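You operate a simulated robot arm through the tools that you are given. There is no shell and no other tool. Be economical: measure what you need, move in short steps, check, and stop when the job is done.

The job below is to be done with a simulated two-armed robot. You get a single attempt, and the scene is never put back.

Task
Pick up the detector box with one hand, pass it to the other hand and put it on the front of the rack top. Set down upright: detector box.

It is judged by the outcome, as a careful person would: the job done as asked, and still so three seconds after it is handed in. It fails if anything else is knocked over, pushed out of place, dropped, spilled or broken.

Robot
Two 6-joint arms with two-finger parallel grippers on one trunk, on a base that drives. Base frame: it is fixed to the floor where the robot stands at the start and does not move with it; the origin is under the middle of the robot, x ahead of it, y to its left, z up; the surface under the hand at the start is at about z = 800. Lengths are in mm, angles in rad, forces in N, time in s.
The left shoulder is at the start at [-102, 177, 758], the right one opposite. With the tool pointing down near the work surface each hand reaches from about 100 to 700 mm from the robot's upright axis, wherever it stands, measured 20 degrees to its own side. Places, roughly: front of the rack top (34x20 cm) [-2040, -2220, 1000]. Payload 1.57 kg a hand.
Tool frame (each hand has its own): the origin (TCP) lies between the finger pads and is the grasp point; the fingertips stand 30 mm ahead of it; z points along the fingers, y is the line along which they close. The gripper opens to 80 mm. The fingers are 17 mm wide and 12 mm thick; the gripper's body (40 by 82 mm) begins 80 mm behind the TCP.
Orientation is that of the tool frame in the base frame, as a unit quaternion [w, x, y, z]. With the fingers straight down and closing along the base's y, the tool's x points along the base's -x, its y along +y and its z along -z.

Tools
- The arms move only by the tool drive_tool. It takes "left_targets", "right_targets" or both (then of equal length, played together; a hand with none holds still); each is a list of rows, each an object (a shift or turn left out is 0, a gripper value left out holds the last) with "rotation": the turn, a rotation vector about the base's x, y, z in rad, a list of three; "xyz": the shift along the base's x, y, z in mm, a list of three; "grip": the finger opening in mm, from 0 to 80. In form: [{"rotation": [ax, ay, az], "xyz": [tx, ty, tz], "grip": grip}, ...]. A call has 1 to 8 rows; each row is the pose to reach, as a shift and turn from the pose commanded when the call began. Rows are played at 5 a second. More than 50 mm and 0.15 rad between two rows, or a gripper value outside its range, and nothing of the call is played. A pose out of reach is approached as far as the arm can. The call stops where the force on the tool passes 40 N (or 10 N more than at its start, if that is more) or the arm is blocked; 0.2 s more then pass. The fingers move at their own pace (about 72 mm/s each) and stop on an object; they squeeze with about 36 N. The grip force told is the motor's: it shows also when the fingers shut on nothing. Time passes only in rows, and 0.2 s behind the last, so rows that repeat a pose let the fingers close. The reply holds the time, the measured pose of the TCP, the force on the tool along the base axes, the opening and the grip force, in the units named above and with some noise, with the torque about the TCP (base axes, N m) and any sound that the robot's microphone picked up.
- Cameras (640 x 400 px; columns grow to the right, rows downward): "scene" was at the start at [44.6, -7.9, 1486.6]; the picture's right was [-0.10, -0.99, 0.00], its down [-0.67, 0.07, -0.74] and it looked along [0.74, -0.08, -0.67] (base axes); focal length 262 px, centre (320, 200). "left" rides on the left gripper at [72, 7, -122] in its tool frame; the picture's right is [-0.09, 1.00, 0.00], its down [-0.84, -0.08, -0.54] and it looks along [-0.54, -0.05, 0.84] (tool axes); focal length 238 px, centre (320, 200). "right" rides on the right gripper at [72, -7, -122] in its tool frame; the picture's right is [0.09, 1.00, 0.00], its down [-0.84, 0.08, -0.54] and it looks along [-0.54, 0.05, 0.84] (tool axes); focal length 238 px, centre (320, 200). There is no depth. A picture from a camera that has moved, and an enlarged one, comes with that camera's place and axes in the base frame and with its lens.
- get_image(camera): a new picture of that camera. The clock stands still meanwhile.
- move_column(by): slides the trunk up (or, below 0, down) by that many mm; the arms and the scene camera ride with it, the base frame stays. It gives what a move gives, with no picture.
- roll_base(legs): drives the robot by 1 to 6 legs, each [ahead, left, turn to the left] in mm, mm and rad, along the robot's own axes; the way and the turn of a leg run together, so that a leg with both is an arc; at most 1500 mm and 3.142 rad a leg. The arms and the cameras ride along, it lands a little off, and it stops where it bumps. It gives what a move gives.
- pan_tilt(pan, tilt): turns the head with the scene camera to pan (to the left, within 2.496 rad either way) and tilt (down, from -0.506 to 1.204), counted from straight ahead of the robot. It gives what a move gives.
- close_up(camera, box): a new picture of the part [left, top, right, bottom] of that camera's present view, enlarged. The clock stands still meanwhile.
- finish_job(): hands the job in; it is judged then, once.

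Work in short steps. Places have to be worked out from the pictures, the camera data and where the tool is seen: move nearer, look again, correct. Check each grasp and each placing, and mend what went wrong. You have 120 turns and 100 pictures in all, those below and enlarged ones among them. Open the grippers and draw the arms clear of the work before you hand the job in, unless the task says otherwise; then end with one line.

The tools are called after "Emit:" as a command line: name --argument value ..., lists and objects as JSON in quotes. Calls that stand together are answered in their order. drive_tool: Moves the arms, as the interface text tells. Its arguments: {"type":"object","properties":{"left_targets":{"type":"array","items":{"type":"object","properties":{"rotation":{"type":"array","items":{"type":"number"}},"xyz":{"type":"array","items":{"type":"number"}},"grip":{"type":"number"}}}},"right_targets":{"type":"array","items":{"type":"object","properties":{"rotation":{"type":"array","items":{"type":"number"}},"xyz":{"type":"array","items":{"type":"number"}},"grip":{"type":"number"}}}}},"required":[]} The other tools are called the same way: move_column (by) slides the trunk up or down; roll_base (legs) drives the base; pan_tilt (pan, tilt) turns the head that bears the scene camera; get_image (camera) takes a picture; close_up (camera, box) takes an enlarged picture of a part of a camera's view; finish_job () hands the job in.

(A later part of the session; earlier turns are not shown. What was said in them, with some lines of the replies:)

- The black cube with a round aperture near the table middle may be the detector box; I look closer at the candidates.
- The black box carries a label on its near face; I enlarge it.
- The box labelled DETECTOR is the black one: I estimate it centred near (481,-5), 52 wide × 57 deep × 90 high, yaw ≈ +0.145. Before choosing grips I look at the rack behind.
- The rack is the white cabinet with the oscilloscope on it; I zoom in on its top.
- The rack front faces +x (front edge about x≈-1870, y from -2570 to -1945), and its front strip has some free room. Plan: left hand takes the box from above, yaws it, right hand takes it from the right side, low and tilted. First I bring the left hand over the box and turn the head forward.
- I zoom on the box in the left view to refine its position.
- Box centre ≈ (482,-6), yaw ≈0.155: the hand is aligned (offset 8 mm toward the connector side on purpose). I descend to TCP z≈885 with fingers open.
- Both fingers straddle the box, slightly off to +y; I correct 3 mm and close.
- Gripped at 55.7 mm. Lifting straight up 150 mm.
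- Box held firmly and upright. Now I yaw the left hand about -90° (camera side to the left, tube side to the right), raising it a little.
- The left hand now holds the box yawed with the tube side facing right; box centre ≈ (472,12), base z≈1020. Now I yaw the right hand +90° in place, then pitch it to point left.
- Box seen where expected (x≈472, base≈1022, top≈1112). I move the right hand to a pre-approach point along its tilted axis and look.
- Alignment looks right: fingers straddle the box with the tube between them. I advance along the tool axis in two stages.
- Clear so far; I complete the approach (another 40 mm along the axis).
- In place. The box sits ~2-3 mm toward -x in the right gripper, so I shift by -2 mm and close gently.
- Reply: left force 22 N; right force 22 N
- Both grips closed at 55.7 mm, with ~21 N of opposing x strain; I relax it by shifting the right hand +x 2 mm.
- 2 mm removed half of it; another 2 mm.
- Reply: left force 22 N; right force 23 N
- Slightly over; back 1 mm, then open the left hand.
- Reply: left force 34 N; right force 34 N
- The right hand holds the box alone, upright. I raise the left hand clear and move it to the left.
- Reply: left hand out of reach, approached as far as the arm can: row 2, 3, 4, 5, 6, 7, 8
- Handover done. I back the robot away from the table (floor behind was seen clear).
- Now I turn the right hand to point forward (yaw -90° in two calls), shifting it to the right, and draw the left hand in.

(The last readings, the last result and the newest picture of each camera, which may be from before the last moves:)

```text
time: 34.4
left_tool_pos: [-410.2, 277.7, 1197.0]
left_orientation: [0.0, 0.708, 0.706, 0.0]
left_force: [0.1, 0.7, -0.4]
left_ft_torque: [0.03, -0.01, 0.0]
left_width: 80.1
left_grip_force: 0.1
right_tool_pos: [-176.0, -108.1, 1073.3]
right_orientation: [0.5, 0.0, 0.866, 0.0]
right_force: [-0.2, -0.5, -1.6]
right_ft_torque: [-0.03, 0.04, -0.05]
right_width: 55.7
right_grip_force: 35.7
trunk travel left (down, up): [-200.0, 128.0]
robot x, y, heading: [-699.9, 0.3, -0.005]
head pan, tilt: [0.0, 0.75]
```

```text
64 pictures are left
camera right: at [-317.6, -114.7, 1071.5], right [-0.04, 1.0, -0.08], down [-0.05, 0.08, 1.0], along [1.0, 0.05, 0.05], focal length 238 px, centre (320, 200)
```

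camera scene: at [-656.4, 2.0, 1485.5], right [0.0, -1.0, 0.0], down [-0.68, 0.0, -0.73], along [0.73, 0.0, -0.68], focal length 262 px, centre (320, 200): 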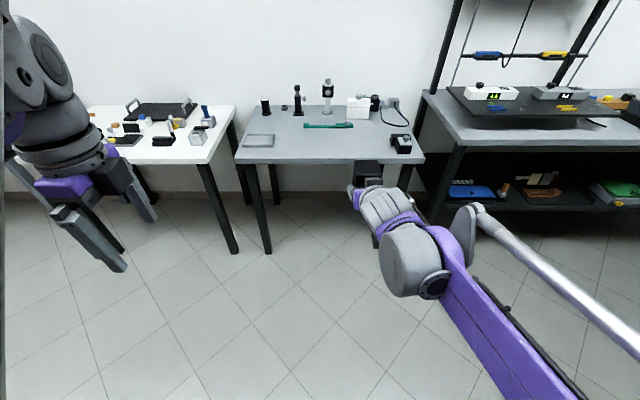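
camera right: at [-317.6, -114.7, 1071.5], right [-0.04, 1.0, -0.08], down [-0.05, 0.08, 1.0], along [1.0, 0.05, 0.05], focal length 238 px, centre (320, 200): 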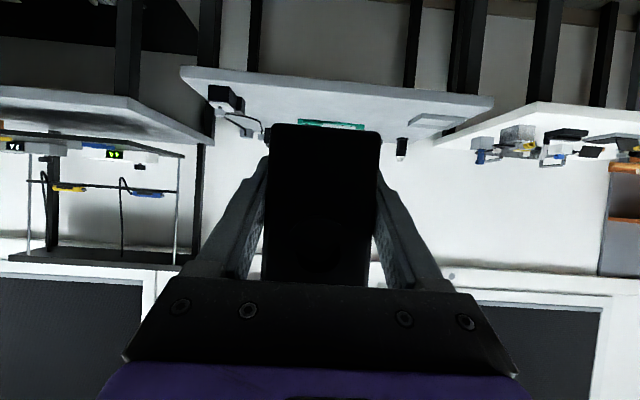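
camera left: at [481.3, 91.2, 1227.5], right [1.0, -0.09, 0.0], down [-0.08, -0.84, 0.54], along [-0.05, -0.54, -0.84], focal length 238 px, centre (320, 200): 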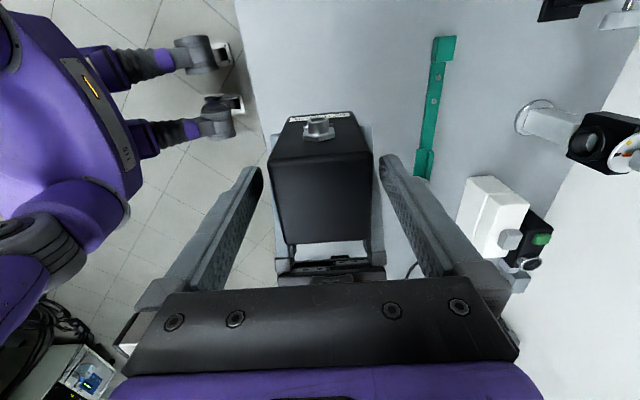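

The box is held forward and upright (TCP 524 ahead, 108 right). I raise the trunk 120 mm, then turn right, and look along the way before driving.

Emit:
move_column --by 120

Emit:
roll_base --legs '[[0, 0, -1.571]]'

Emit:
pan_tilt --pan -0.3 --tilt 0.45

Emit:
get_image --camera "scene"

```text
time: 35.9
left_tool_pos: [-413.3, 275.1, 1316.7]
left_orientation: [0.0, 0.708, 0.706, 0.0]
left_force: [0.2, 1.1, -0.7]
left_ft_torque: [0.01, 0.0, 0.01]
left_width: 79.9
left_grip_force: 0.1
right_tool_pos: [-177.5, -109.6, 1192.9]
right_orientation: [0.501, 0.0, 0.866, 0.0]
right_force: [-0.5, -0.2, -1.5]
right_ft_torque: [0.02, -0.01, -0.04]
right_width: 55.8
right_grip_force: 36.1
trunk travel left (down, up): [-320.0, 8.0]
robot x, y, heading: [-700.0, 2.6, -0.004]
head pan, tilt: [0.0, 0.75]
```

```text
time: 40.0
left_tool_pos: [-421.7, -282.0, 1317.5]
left_orientation: [0.0, 1.0, 0.009, 0.0]
left_force: [0.4, 0.3, 0.1]
left_ft_torque: [-0.01, 0.01, -0.01]
left_width: 80.0
left_grip_force: 0.0
right_tool_pos: [-801.1, -525.1, 1192.8]
right_orientation: [0.357, 0.607, 0.618, -0.351]
right_force: [-0.1, -0.1, -2.0]
right_ft_torque: [-0.03, -0.02, -0.01]
right_width: 55.4
right_grip_force: 36.3
trunk travel left (down, up): [-320.0, 8.0]
robot x, y, heading: [-704.4, 1.8, -1.556]
head pan, tilt: [0.0, 0.75]
```

```text
time: 40.8
left_tool_pos: [-421.4, -282.7, 1316.5]
left_orientation: [0.001, 1.0, 0.009, -0.001]
left_force: [0.5, -0.6, -0.8]
left_ft_torque: [0.01, 0.05, 0.04]
left_width: 80.0
left_grip_force: 0.0
right_tool_pos: [-802.0, -526.6, 1193.2]
right_orientation: [0.356, 0.608, 0.617, -0.351]
right_force: [-0.3, -0.1, -1.6]
right_ft_torque: [-0.01, 0.03, -0.03]
right_width: 55.5
right_grip_force: 36.1
trunk travel left (down, up): [-320.0, 8.0]
robot x, y, heading: [-708.3, 1.8, -1.55]
head pan, tilt: [-0.3, 0.45]
```

```text
63 pictures are left
camera scene: at [-727.2, -43.3, 1636.9], right [-0.96, 0.28, 0.0], down [0.12, 0.42, -0.9], along [-0.25, -0.86, -0.44], focal length 262 px, centre (320, 200)
```

scene: 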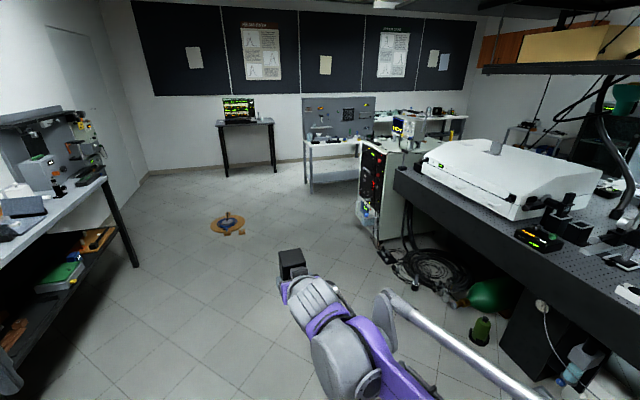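

Path is clear (floor item at about (-425,-2900), beyond where I stop). I drive ahead 2150 mm in two legs and turn right to face the rack.

Emit:
roll_base --legs '[[1100, 0, 0], [1050, 0, 0], [0, 0, -1.58]]'

Emit:
pan_tilt --pan 0.0 --tilt 0.45

Emit:
get_image --camera "scene"

```text
time: 55.3
left_tool_pos: [-1011.5, -2353.3, 1317.6]
left_orientation: [0.0, -0.677, 0.736, -0.001]
left_force: [0.3, -0.5, 0.0]
left_ft_torque: [0.01, 0.0, -0.03]
left_width: 80.1
left_grip_force: 0.0
right_tool_pos: [-1214.8, -1952.5, 1192.7]
right_orientation: [-0.021, 0.865, -0.036, -0.5]
right_force: [0.5, -0.3, -2.1]
right_ft_torque: [-0.01, -0.02, 0.01]
right_width: 55.7
right_grip_force: 36.2
trunk travel left (down, up): [-320.0, 8.0]
robot x, y, heading: [-699.2, -2103.6, 3.056]
head pan, tilt: [-0.3, 0.45]
```

```text
time: 56.1
left_tool_pos: [-1011.8, -2354.0, 1318.2]
left_orientation: [0.0, -0.677, 0.736, 0.0]
left_force: [0.1, -0.1, 0.0]
left_ft_torque: [0.01, -0.01, 0.01]
left_width: 79.8
left_grip_force: 0.2
right_tool_pos: [-1214.4, -1950.3, 1193.7]
right_orientation: [-0.022, 0.866, -0.037, -0.499]
right_force: [0.2, 0.6, -2.6]
right_ft_torque: [0.0, -0.02, 0.0]
right_width: 55.5
right_grip_force: 35.7
trunk travel left (down, up): [-320.0, 8.0]
robot x, y, heading: [-700.0, -2106.7, 3.057]
head pan, tilt: [0.0, 0.45]
```

```text
62 pictures are left
camera scene: at [-749.5, -2099.8, 1636.9], right [0.08, 1.0, 0.0], down [0.43, -0.04, -0.9], along [-0.9, 0.08, -0.44], focal length 262 px, centre (320, 200)
```

scene: 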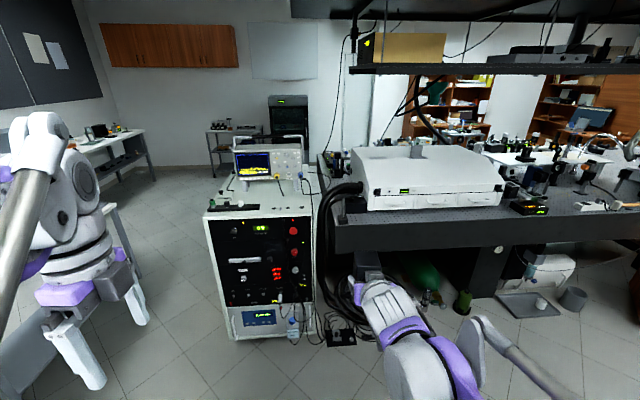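

Good view of the rack front; I zoom on the rack top.

Emit:
close_up --camera "scene" --box '[190, 130, 350, 230]'

```text
4.00 times, centred on (270, 180) of scene
camera zoom: at [-749.5, -2099.8, 1636.9], right [0.08, 1.0, 0.0], down [0.43, -0.04, -0.9], along [-0.9, 0.08, -0.44], focal length 1049 px, centre (520, 280)
```

zoom: 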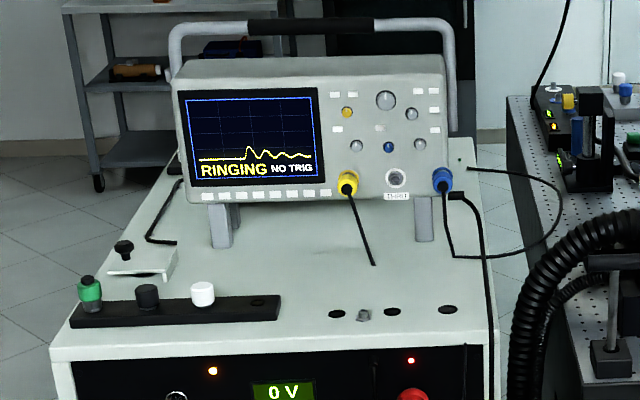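

Rack front edge ≈ x=-1914, top spans y≈-2577…-2039; black control bar occupies y<-2313, small part and holes near (-1984,-2205). Free spot for the box: about (-2035,-2258). I square up and drive to a standoff.

Emit:
roll_base --legs '[[0, 0, 0.085], [0, 260, 0], [540, 0, 0]]'

Emit:
pan_tilt --pan 0.0 --tilt 0.7

Emit:
get_image --camera "scene"

Emit:
get_image --camera "right"

```text
time: 62.2
left_tool_pos: [-1528.7, -2646.9, 1317.1]
left_orientation: [0.0, 0.709, -0.705, 0.0]
left_force: [-0.4, -0.4, -0.5]
left_ft_torque: [0.04, 0.0, 0.03]
left_width: 80.0
left_grip_force: 0.1
right_tool_pos: [-1766.8, -2265.0, 1193.4]
right_orientation: [0.001, 0.866, 0.002, -0.5]
right_force: [-0.2, -0.1, -2.0]
right_ft_torque: [-0.01, 0.0, 0.0]
right_width: 55.4
right_grip_force: 35.7
trunk travel left (down, up): [-320.0, 8.0]
robot x, y, heading: [-1238.4, -2366.5, -3.14]
head pan, tilt: [0.0, 0.45]
```

```text
time: 63.0
left_tool_pos: [-1528.2, -2647.8, 1318.0]
left_orientation: [0.001, 0.709, -0.705, 0.001]
left_force: [0.2, 0.6, -0.6]
left_ft_torque: [0.02, 0.02, -0.02]
left_width: 79.8
left_grip_force: 0.0
right_tool_pos: [-1767.4, -2265.6, 1192.0]
right_orientation: [0.001, 0.866, 0.002, -0.5]
right_force: [-0.5, 1.6, -2.1]
right_ft_torque: [0.03, -0.01, -0.02]
right_width: 55.6
right_grip_force: 36.7
trunk travel left (down, up): [-320.0, 8.0]
robot x, y, heading: [-1239.5, -2367.6, -3.135]
head pan, tilt: [0.0, 0.7]
```

```text
60 pictures are left
camera scene: at [-1283.7, -2371.2, 1614.8], right [-0.01, 1.0, 0.0], down [0.64, 0.0, -0.77], along [-0.77, 0.0, -0.64], focal length 262 px, centre (320, 200)
```

scene: 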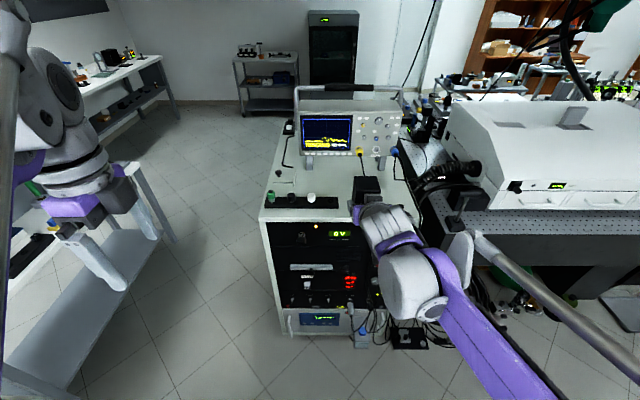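

```text
59 pictures are left
camera right: at [-1625.7, -2258.3, 1191.2], right [0.05, -1.0, -0.08], down [0.05, -0.08, 1.0], along [-1.0, -0.06, 0.05], focal length 238 px, centre (320, 200)
```

right: 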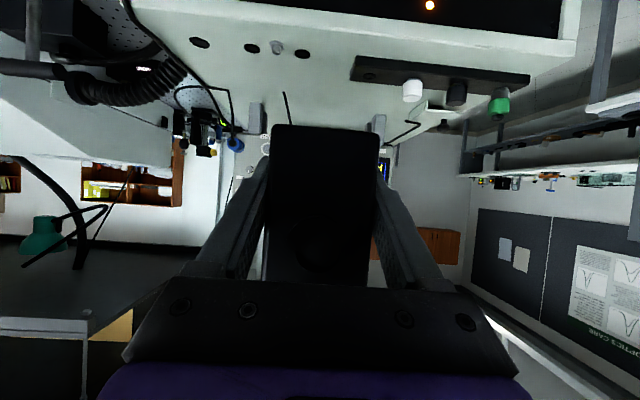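

Right-camera measurements confirm: bar end y≈-2312, small part (-1968,-2197), probe tip (-2125,-2190). Target centre (-2035,-2260). I drive ahead 170 mm, then extend the arm.

Emit:
roll_base --legs '[[170, 0, 0]]'

```text
time: 64.5
left_tool_pos: [-1692.3, -2649.1, 1317.1]
left_orientation: [0.0, 0.71, -0.704, 0.0]
left_force: [-0.6, -0.7, -1.3]
left_ft_torque: [-0.01, 0.03, 0.0]
left_width: 80.2
left_grip_force: 0.1
right_tool_pos: [-1931.8, -2267.8, 1193.0]
right_orientation: [0.001, 0.866, 0.003, -0.5]
right_force: [0.5, -0.6, -1.1]
right_ft_torque: [0.02, -0.02, 0.01]
right_width: 55.6
right_grip_force: 36.5
trunk travel left (down, up): [-320.0, 8.0]
robot x, y, heading: [-1407.4, -2372.2, -3.132]
head pan, tilt: [0.0, 0.7]
```

Now extend by (-103,+7) and lower about 90 mm to have the box base ~70 mm above the top, then look.

Emit:
drive_tool --right_targets '[{"xyz": [-35, 3, 0]}, {"xyz": [-70, 5, 0]}, {"xyz": [-103, 7, 0]}, {"xyz": [-103, 7, -30]}, {"xyz": [-103, 7, -60]}, {"xyz": [-103, 7, -90]}, {"xyz": [-103, 7, -90]}]'

Emit:
get_image --camera "right"

Emit:
get_image --camera "scene"

Emit:
get_image --camera "left"

```text
time: 66.1
left_tool_pos: [-1691.2, -2649.9, 1317.8]
left_orientation: [-0.001, 0.71, -0.704, -0.001]
left_force: [0.0, -0.4, 0.3]
left_ft_torque: [0.04, 0.0, -0.01]
left_width: 80.1
left_grip_force: 0.1
right_tool_pos: [-2033.7, -2262.8, 1102.2]
right_orientation: [0.002, 0.866, 0.004, -0.5]
right_force: [-0.5, 0.3, -1.2]
right_ft_torque: [0.03, -0.01, 0.01]
right_width: 55.5
right_grip_force: 36.2
trunk travel left (down, up): [-320.0, 8.0]
robot x, y, heading: [-1403.1, -2374.3, -3.135]
head pan, tilt: [0.0, 0.7]
```

```text
58 pictures are left
camera right: at [-1891.3, -2254.7, 1101.0], right [0.05, -1.0, -0.08], down [0.05, -0.08, 1.0], along [-1.0, -0.06, 0.05], focal length 238 px, centre (320, 200)
```

right: 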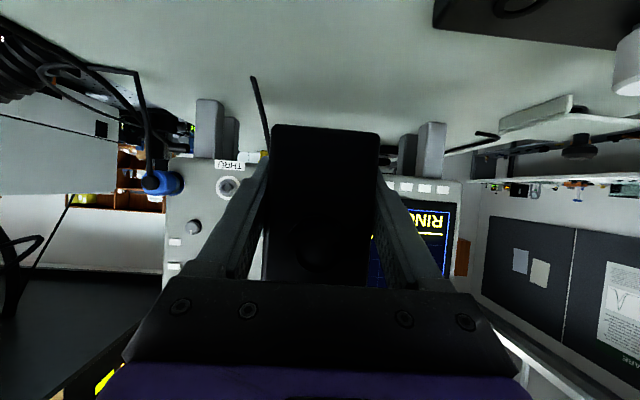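

```text
57 pictures are left
camera scene: at [-1447.7, -2372.5, 1614.8], right [-0.01, 1.0, 0.0], down [0.64, 0.01, -0.77], along [-0.77, -0.01, -0.64], focal length 262 px, centre (320, 200)
```

scene: 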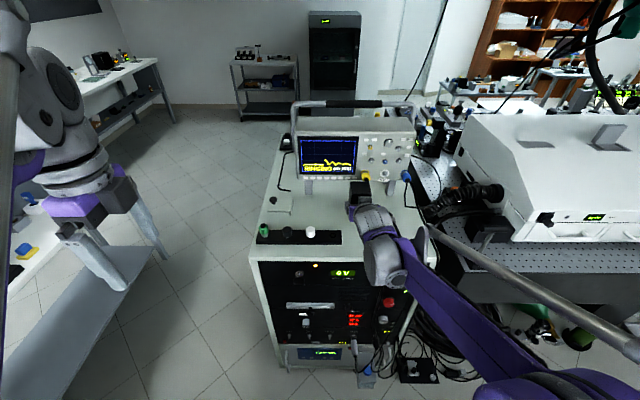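

```text
56 pictures are left
camera left: at [-1696.4, -2722.6, 1438.7], right [-1.0, 0.08, 0.0], down [0.07, 0.84, 0.54], along [0.05, 0.54, -0.84], focal length 238 px, centre (320, 200)
```

left: 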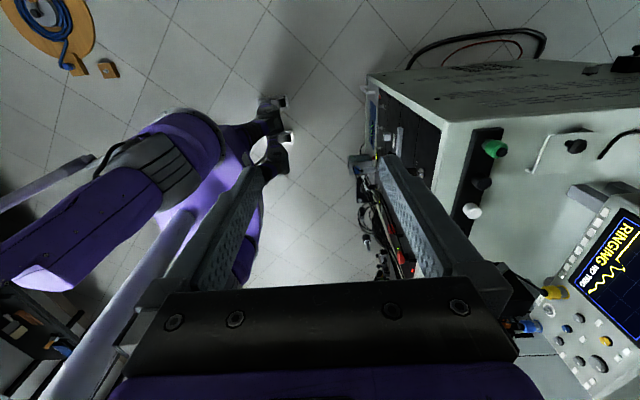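

Position is good: box at ≈(-2034,-2262), base ≈1070, clear of bar, probe and scope. I lower 55 mm, then look.

Emit:
drive_tool --right_targets '[{"xyz": [0, 2, -20]}, {"xyz": [0, 2, -40]}, {"xyz": [0, 2, -55]}, {"xyz": [0, 2, -55]}]'

Emit:
get_image --camera "right"

Emit:
close_up --camera "scene" --box '[270, 130, 450, 260]'

```text
time: 67.1
left_tool_pos: [-1690.6, -2650.3, 1316.1]
left_orientation: [0.0, 0.71, -0.704, -0.001]
left_force: [0.1, -0.2, 0.3]
left_ft_torque: [0.03, -0.04, 0.02]
left_width: 79.9
left_grip_force: 0.0
right_tool_pos: [-2033.9, -2262.5, 1045.4]
right_orientation: [0.002, 0.866, 0.004, -0.5]
right_force: [0.1, -0.3, -2.1]
right_ft_torque: [0.04, -0.01, -0.03]
right_width: 55.8
right_grip_force: 36.1
trunk travel left (down, up): [-320.0, 8.0]
robot x, y, heading: [-1405.1, -2370.8, -3.133]
head pan, tilt: [0.0, 0.7]
```

```text
55 pictures are left
camera right: at [-1892.9, -2254.2, 1045.3], right [0.05, -1.0, -0.08], down [0.05, -0.08, 1.0], along [-1.0, -0.06, 0.05], focal length 238 px, centre (320, 200)
```

right: 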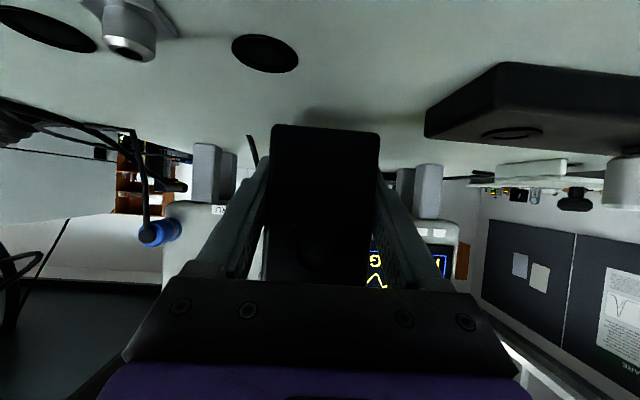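

```text
3.08 times, centred on (360, 195) of scene
camera zoom: at [-1448.0, -2372.5, 1614.8], right [-0.01, 1.0, 0.0], down [0.64, 0.01, -0.76], along [-0.76, -0.01, -0.64], focal length 807 px, centre (197, 215)
```

zoom: 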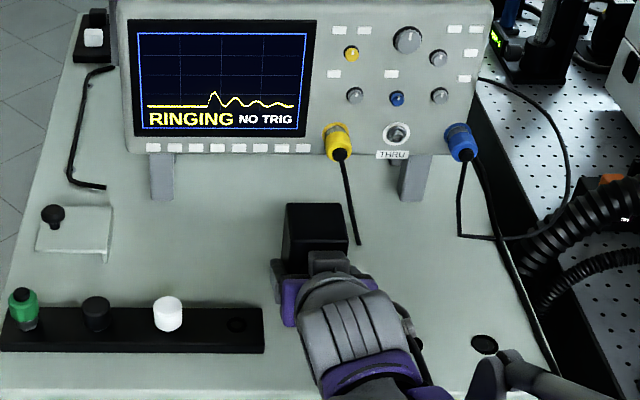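

Still clear; base ≈13 mm above. I lower in fine rows, watching force.

Emit:
drive_tool --right_targets '[{"xyz": [0, 0, -3]}, {"xyz": [0, 0, -6]}, {"xyz": [0, 0, -8]}, {"xyz": [0, 0, -10]}, {"xyz": [0, 0, -10]}]'

```text
time: 68.3
left_tool_pos: [-1692.1, -2649.0, 1316.7]
left_orientation: [0.0, 0.71, -0.704, 0.0]
left_force: [0.3, 0.2, 0.6]
left_ft_torque: [0.01, 0.01, -0.01]
left_width: 80.1
left_grip_force: 0.0
right_tool_pos: [-2034.3, -2261.2, 1038.1]
right_orientation: [0.001, 0.866, 0.003, -0.5]
right_force: [-0.3, -0.4, -1.3]
right_ft_torque: [0.02, -0.03, 0.02]
right_width: 55.6
right_grip_force: 35.4
trunk travel left (down, up): [-320.0, 8.0]
robot x, y, heading: [-1408.4, -2371.4, -3.134]
head pan, tilt: [0.0, 0.7]
```

No contact yet; continuing in small steps.

Emit:
drive_tool --right_targets '[{"xyz": [0, 0, -2]}, {"xyz": [0, 0, -3]}, {"xyz": [0, 0, -3]}]'

Emit:
get_image --camera "right"

```text
time: 69.1
left_tool_pos: [-1692.0, -2649.7, 1317.2]
left_orientation: [0.001, 0.71, -0.704, 0.0]
left_force: [-0.7, -0.7, 0.0]
left_ft_torque: [0.03, 0.03, 0.02]
left_width: 79.9
left_grip_force: 0.0
right_tool_pos: [-2035.8, -2259.7, 1035.2]
right_orientation: [0.001, 0.866, 0.003, -0.5]
right_force: [-0.1, -0.7, -1.2]
right_ft_torque: [-0.02, -0.04, 0.01]
right_width: 55.5
right_grip_force: 36.6
trunk travel left (down, up): [-320.0, 8.0]
robot x, y, heading: [-1406.7, -2371.9, -3.134]
head pan, tilt: [0.0, 0.7]
```

```text
53 pictures are left
camera right: at [-1893.6, -2251.5, 1033.0], right [0.05, -1.0, -0.08], down [0.05, -0.08, 1.0], along [-1.0, -0.06, 0.05], focal length 238 px, centre (320, 200)
```

right: 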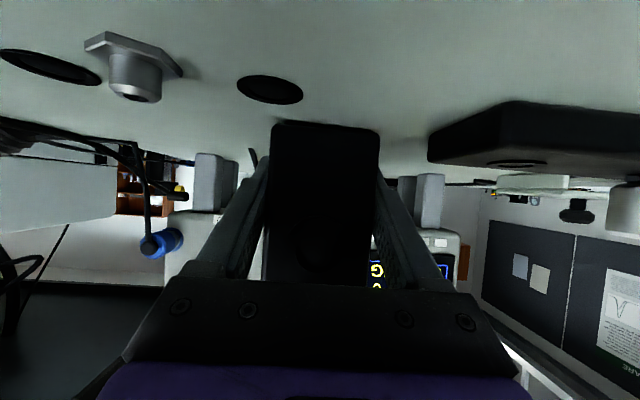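

Very near the surface (its contact shadow is closing); I continue 1 mm at a time.

Emit:
drive_tool --right_targets '[{"xyz": [0, 0, -1]}, {"xyz": [0, 0, -2]}, {"xyz": [0, 0, -3]}, {"xyz": [0, 0, -3]}]'

```text
time: 70.1
left_tool_pos: [-1691.7, -2650.5, 1317.0]
left_orientation: [-0.001, 0.71, -0.704, 0.0]
left_force: [-0.4, 0.3, 0.2]
left_ft_torque: [0.01, 0.0, 0.02]
left_width: 80.0
left_grip_force: 0.1
right_tool_pos: [-2035.7, -2259.2, 1032.1]
right_orientation: [0.002, 0.866, 0.004, -0.5]
right_force: [-1.5, 1.2, 3.3]
right_ft_torque: [-0.03, 0.22, 0.04]
right_width: 55.8
right_grip_force: 36.3
trunk travel left (down, up): [-320.0, 8.0]
robot x, y, heading: [-1410.1, -2377.4, -3.131]
head pan, tilt: [0.0, 0.7]
```

Contact begins (Fz rose ~5 N). One more millimetre to seat it.

Emit:
drive_tool --right_targets '[{"xyz": [0, 0, -0.7]}, {"xyz": [0, 0, -1]}, {"xyz": [0, 0, -1]}]'

Emit:
close_up --camera "right" --box '[240, 90, 420, 200]'

```text
time: 70.9
left_tool_pos: [-1692.5, -2649.1, 1316.8]
left_orientation: [0.0, 0.71, -0.704, 0.0]
left_force: [0.6, -0.2, 0.8]
left_ft_torque: [-0.01, 0.03, 0.01]
left_width: 79.8
left_grip_force: 0.0
right_tool_pos: [-2035.4, -2259.0, 1032.2]
right_orientation: [0.002, 0.865, 0.003, -0.501]
right_force: [-3.5, 3.0, 12.9]
right_ft_torque: [0.02, 0.63, -0.1]
right_width: 55.7
right_grip_force: 36.0
trunk travel left (down, up): [-320.0, 8.0]
robot x, y, heading: [-1408.5, -2372.7, -3.13]
head pan, tilt: [0.0, 0.7]
```

```text
3.56 times, centred on (330, 145) of right
camera zoom: at [-1893.4, -2251.4, 1030.2], right [0.05, -1.0, -0.08], down [0.05, -0.08, 1.0], along [-1.0, -0.06, 0.05], focal length 848 px, centre (284, 396)
```

zoom: 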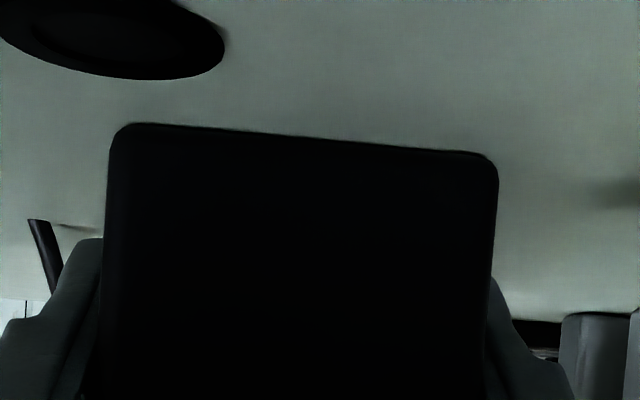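

Seated on the top. I open the right gripper gradually to 68 mm.

Emit:
drive_tool --right_targets '[{"grip": 57}, {"grip": 60}, {"grip": 64}, {"grip": 68}, {"grip": 68}]'

Emit:
get_image --camera "right"

```text
time: 72.1
left_tool_pos: [-1692.0, -2649.1, 1318.4]
left_orientation: [0.0, 0.71, -0.704, 0.0]
left_force: [-0.5, -0.1, -0.7]
left_ft_torque: [-0.02, 0.0, 0.0]
left_width: 80.0
left_grip_force: 0.1
right_tool_pos: [-2035.5, -2259.8, 1031.5]
right_orientation: [0.002, 0.866, 0.003, -0.5]
right_force: [0.1, 0.6, -0.5]
right_ft_torque: [-0.02, -0.01, -0.01]
right_width: 67.8
right_grip_force: 0.0
trunk travel left (down, up): [-320.0, 8.0]
robot x, y, heading: [-1407.1, -2369.1, -3.134]
head pan, tilt: [0.0, 0.7]
```

```text
51 pictures are left
camera right: at [-1893.6, -2251.6, 1029.5], right [0.05, -1.0, -0.08], down [0.05, -0.08, 1.0], along [-1.0, -0.06, 0.05], focal length 238 px, centre (320, 200)
```

right: 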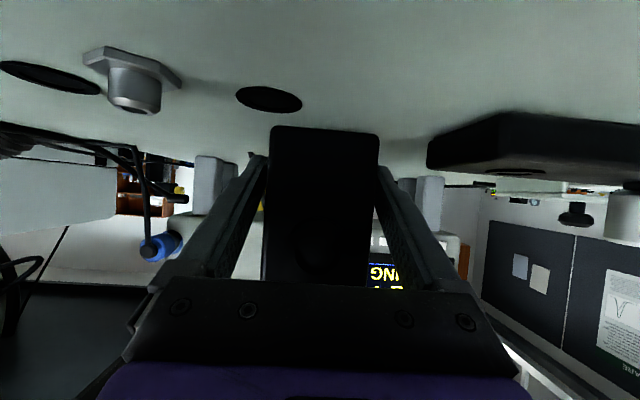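

Released; box stands. I open a bit more (74) and back off along the tool axis slowly.

Emit:
drive_tool --right_targets '[{"xyz": [0, -1, 0], "grip": 74}, {"xyz": [0, -1, 0]}, {"xyz": [13, -1, 7.5]}, {"xyz": [26, -1, 15]}, {"xyz": [43, -1, 25]}, {"xyz": [65, -1, 37.5]}, {"xyz": [91, -1, 52.5]}, {"xyz": [121, -1, 70]}]'

Emit:
get_image --camera "right"

Emit:
close_up --camera "scene" --box '[270, 130, 450, 260]'

```text
time: 73.9
left_tool_pos: [-1690.8, -2648.8, 1317.4]
left_orientation: [0.0, 0.71, -0.704, 0.0]
left_force: [0.9, -0.5, -0.3]
left_ft_torque: [-0.01, 0.06, 0.04]
left_width: 80.3
left_grip_force: 0.1
right_tool_pos: [-1912.4, -2260.2, 1102.3]
right_orientation: [0.002, 0.866, 0.003, -0.5]
right_force: [0.1, -0.2, 0.1]
right_ft_torque: [0.03, -0.02, -0.02]
right_width: 73.9
right_grip_force: 0.1
trunk travel left (down, up): [-320.0, 8.0]
robot x, y, heading: [-1403.6, -2374.9, -3.136]
head pan, tilt: [0.0, 0.7]
```

```text
50 pictures are left
camera right: at [-1769.7, -2252.5, 1100.5], right [0.05, -1.0, -0.08], down [0.05, -0.08, 1.0], along [-1.0, -0.06, 0.05], focal length 238 px, centre (320, 200)
```

right: 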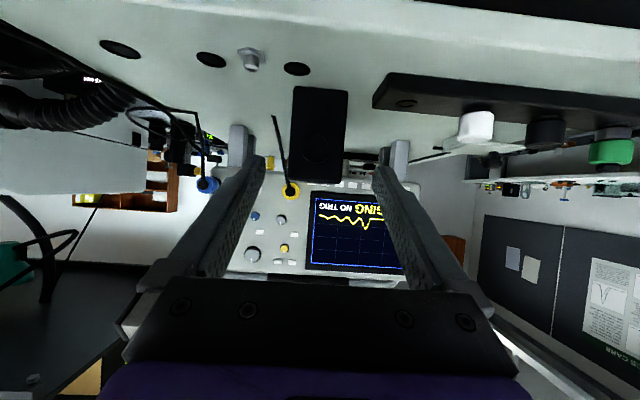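

```text
3.08 times, centred on (360, 195) of scene
camera zoom: at [-1446.1, -2372.3, 1614.7], right [-0.01, 1.0, 0.0], down [0.64, 0.01, -0.77], along [-0.77, -0.01, -0.64], focal length 807 px, centre (197, 215)
```

zoom: 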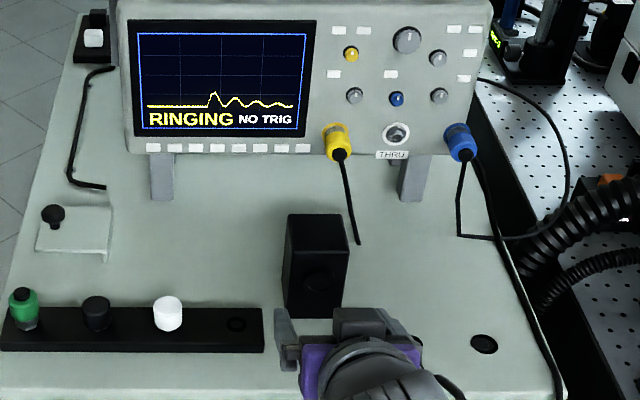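

The box stands upright in the free area, nothing disturbed. I back the robot off to draw the arms fully clear and check once more.

Emit:
roll_base --legs '[[-350, 0, 0]]'

Emit:
get_image --camera "scene"

Emit:
close_up --camera "scene" --box '[250, 110, 430, 230]'

```text
time: 76.2
left_tool_pos: [-1332.4, -2646.3, 1317.3]
left_orientation: [0.0, 0.711, -0.703, 0.0]
left_force: [-0.2, -0.8, -0.4]
left_ft_torque: [0.01, -0.01, -0.03]
left_width: 80.1
left_grip_force: 0.1
right_tool_pos: [-1555.0, -2258.0, 1102.7]
right_orientation: [0.002, 0.866, 0.004, -0.5]
right_force: [0.0, 0.2, 0.1]
right_ft_torque: [0.02, 0.01, 0.02]
right_width: 74.1
right_grip_force: 0.0
trunk travel left (down, up): [-320.0, 8.0]
robot x, y, heading: [-1045.7, -2369.8, -3.134]
head pan, tilt: [0.0, 0.7]
```

```text
48 pictures are left
camera scene: at [-1088.0, -2369.4, 1614.9], right [-0.01, 1.0, 0.0], down [0.64, 0.01, -0.76], along [-0.76, -0.01, -0.64], focal length 262 px, centre (320, 200)
```

scene: 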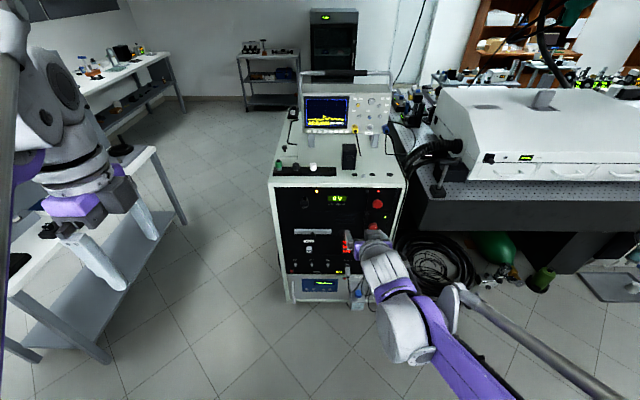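

```text
3.33 times, centred on (340, 170) of scene
camera zoom: at [-1088.0, -2369.4, 1614.9], right [-0.01, 1.0, 0.0], down [0.64, 0.01, -0.76], along [-0.76, -0.01, -0.64], focal length 874 px, centre (253, 300)
```

zoom: 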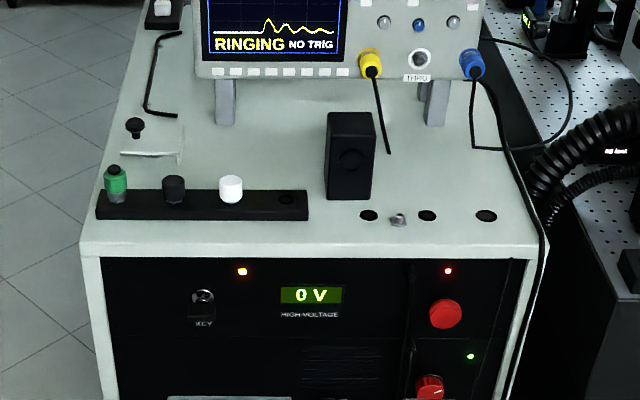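

The box is upright on the front of the rack top, arms clear, everything else in place; handing in.

Emit:
finish_job

```text
The job is handed in.
```

The left hand picked up the detector box and passed it to the right hand, which set it upright on the front of the rack top at about (-2035, -2260). Both grippers are open and clear, and nothing else looked disturbed in the last pictures.
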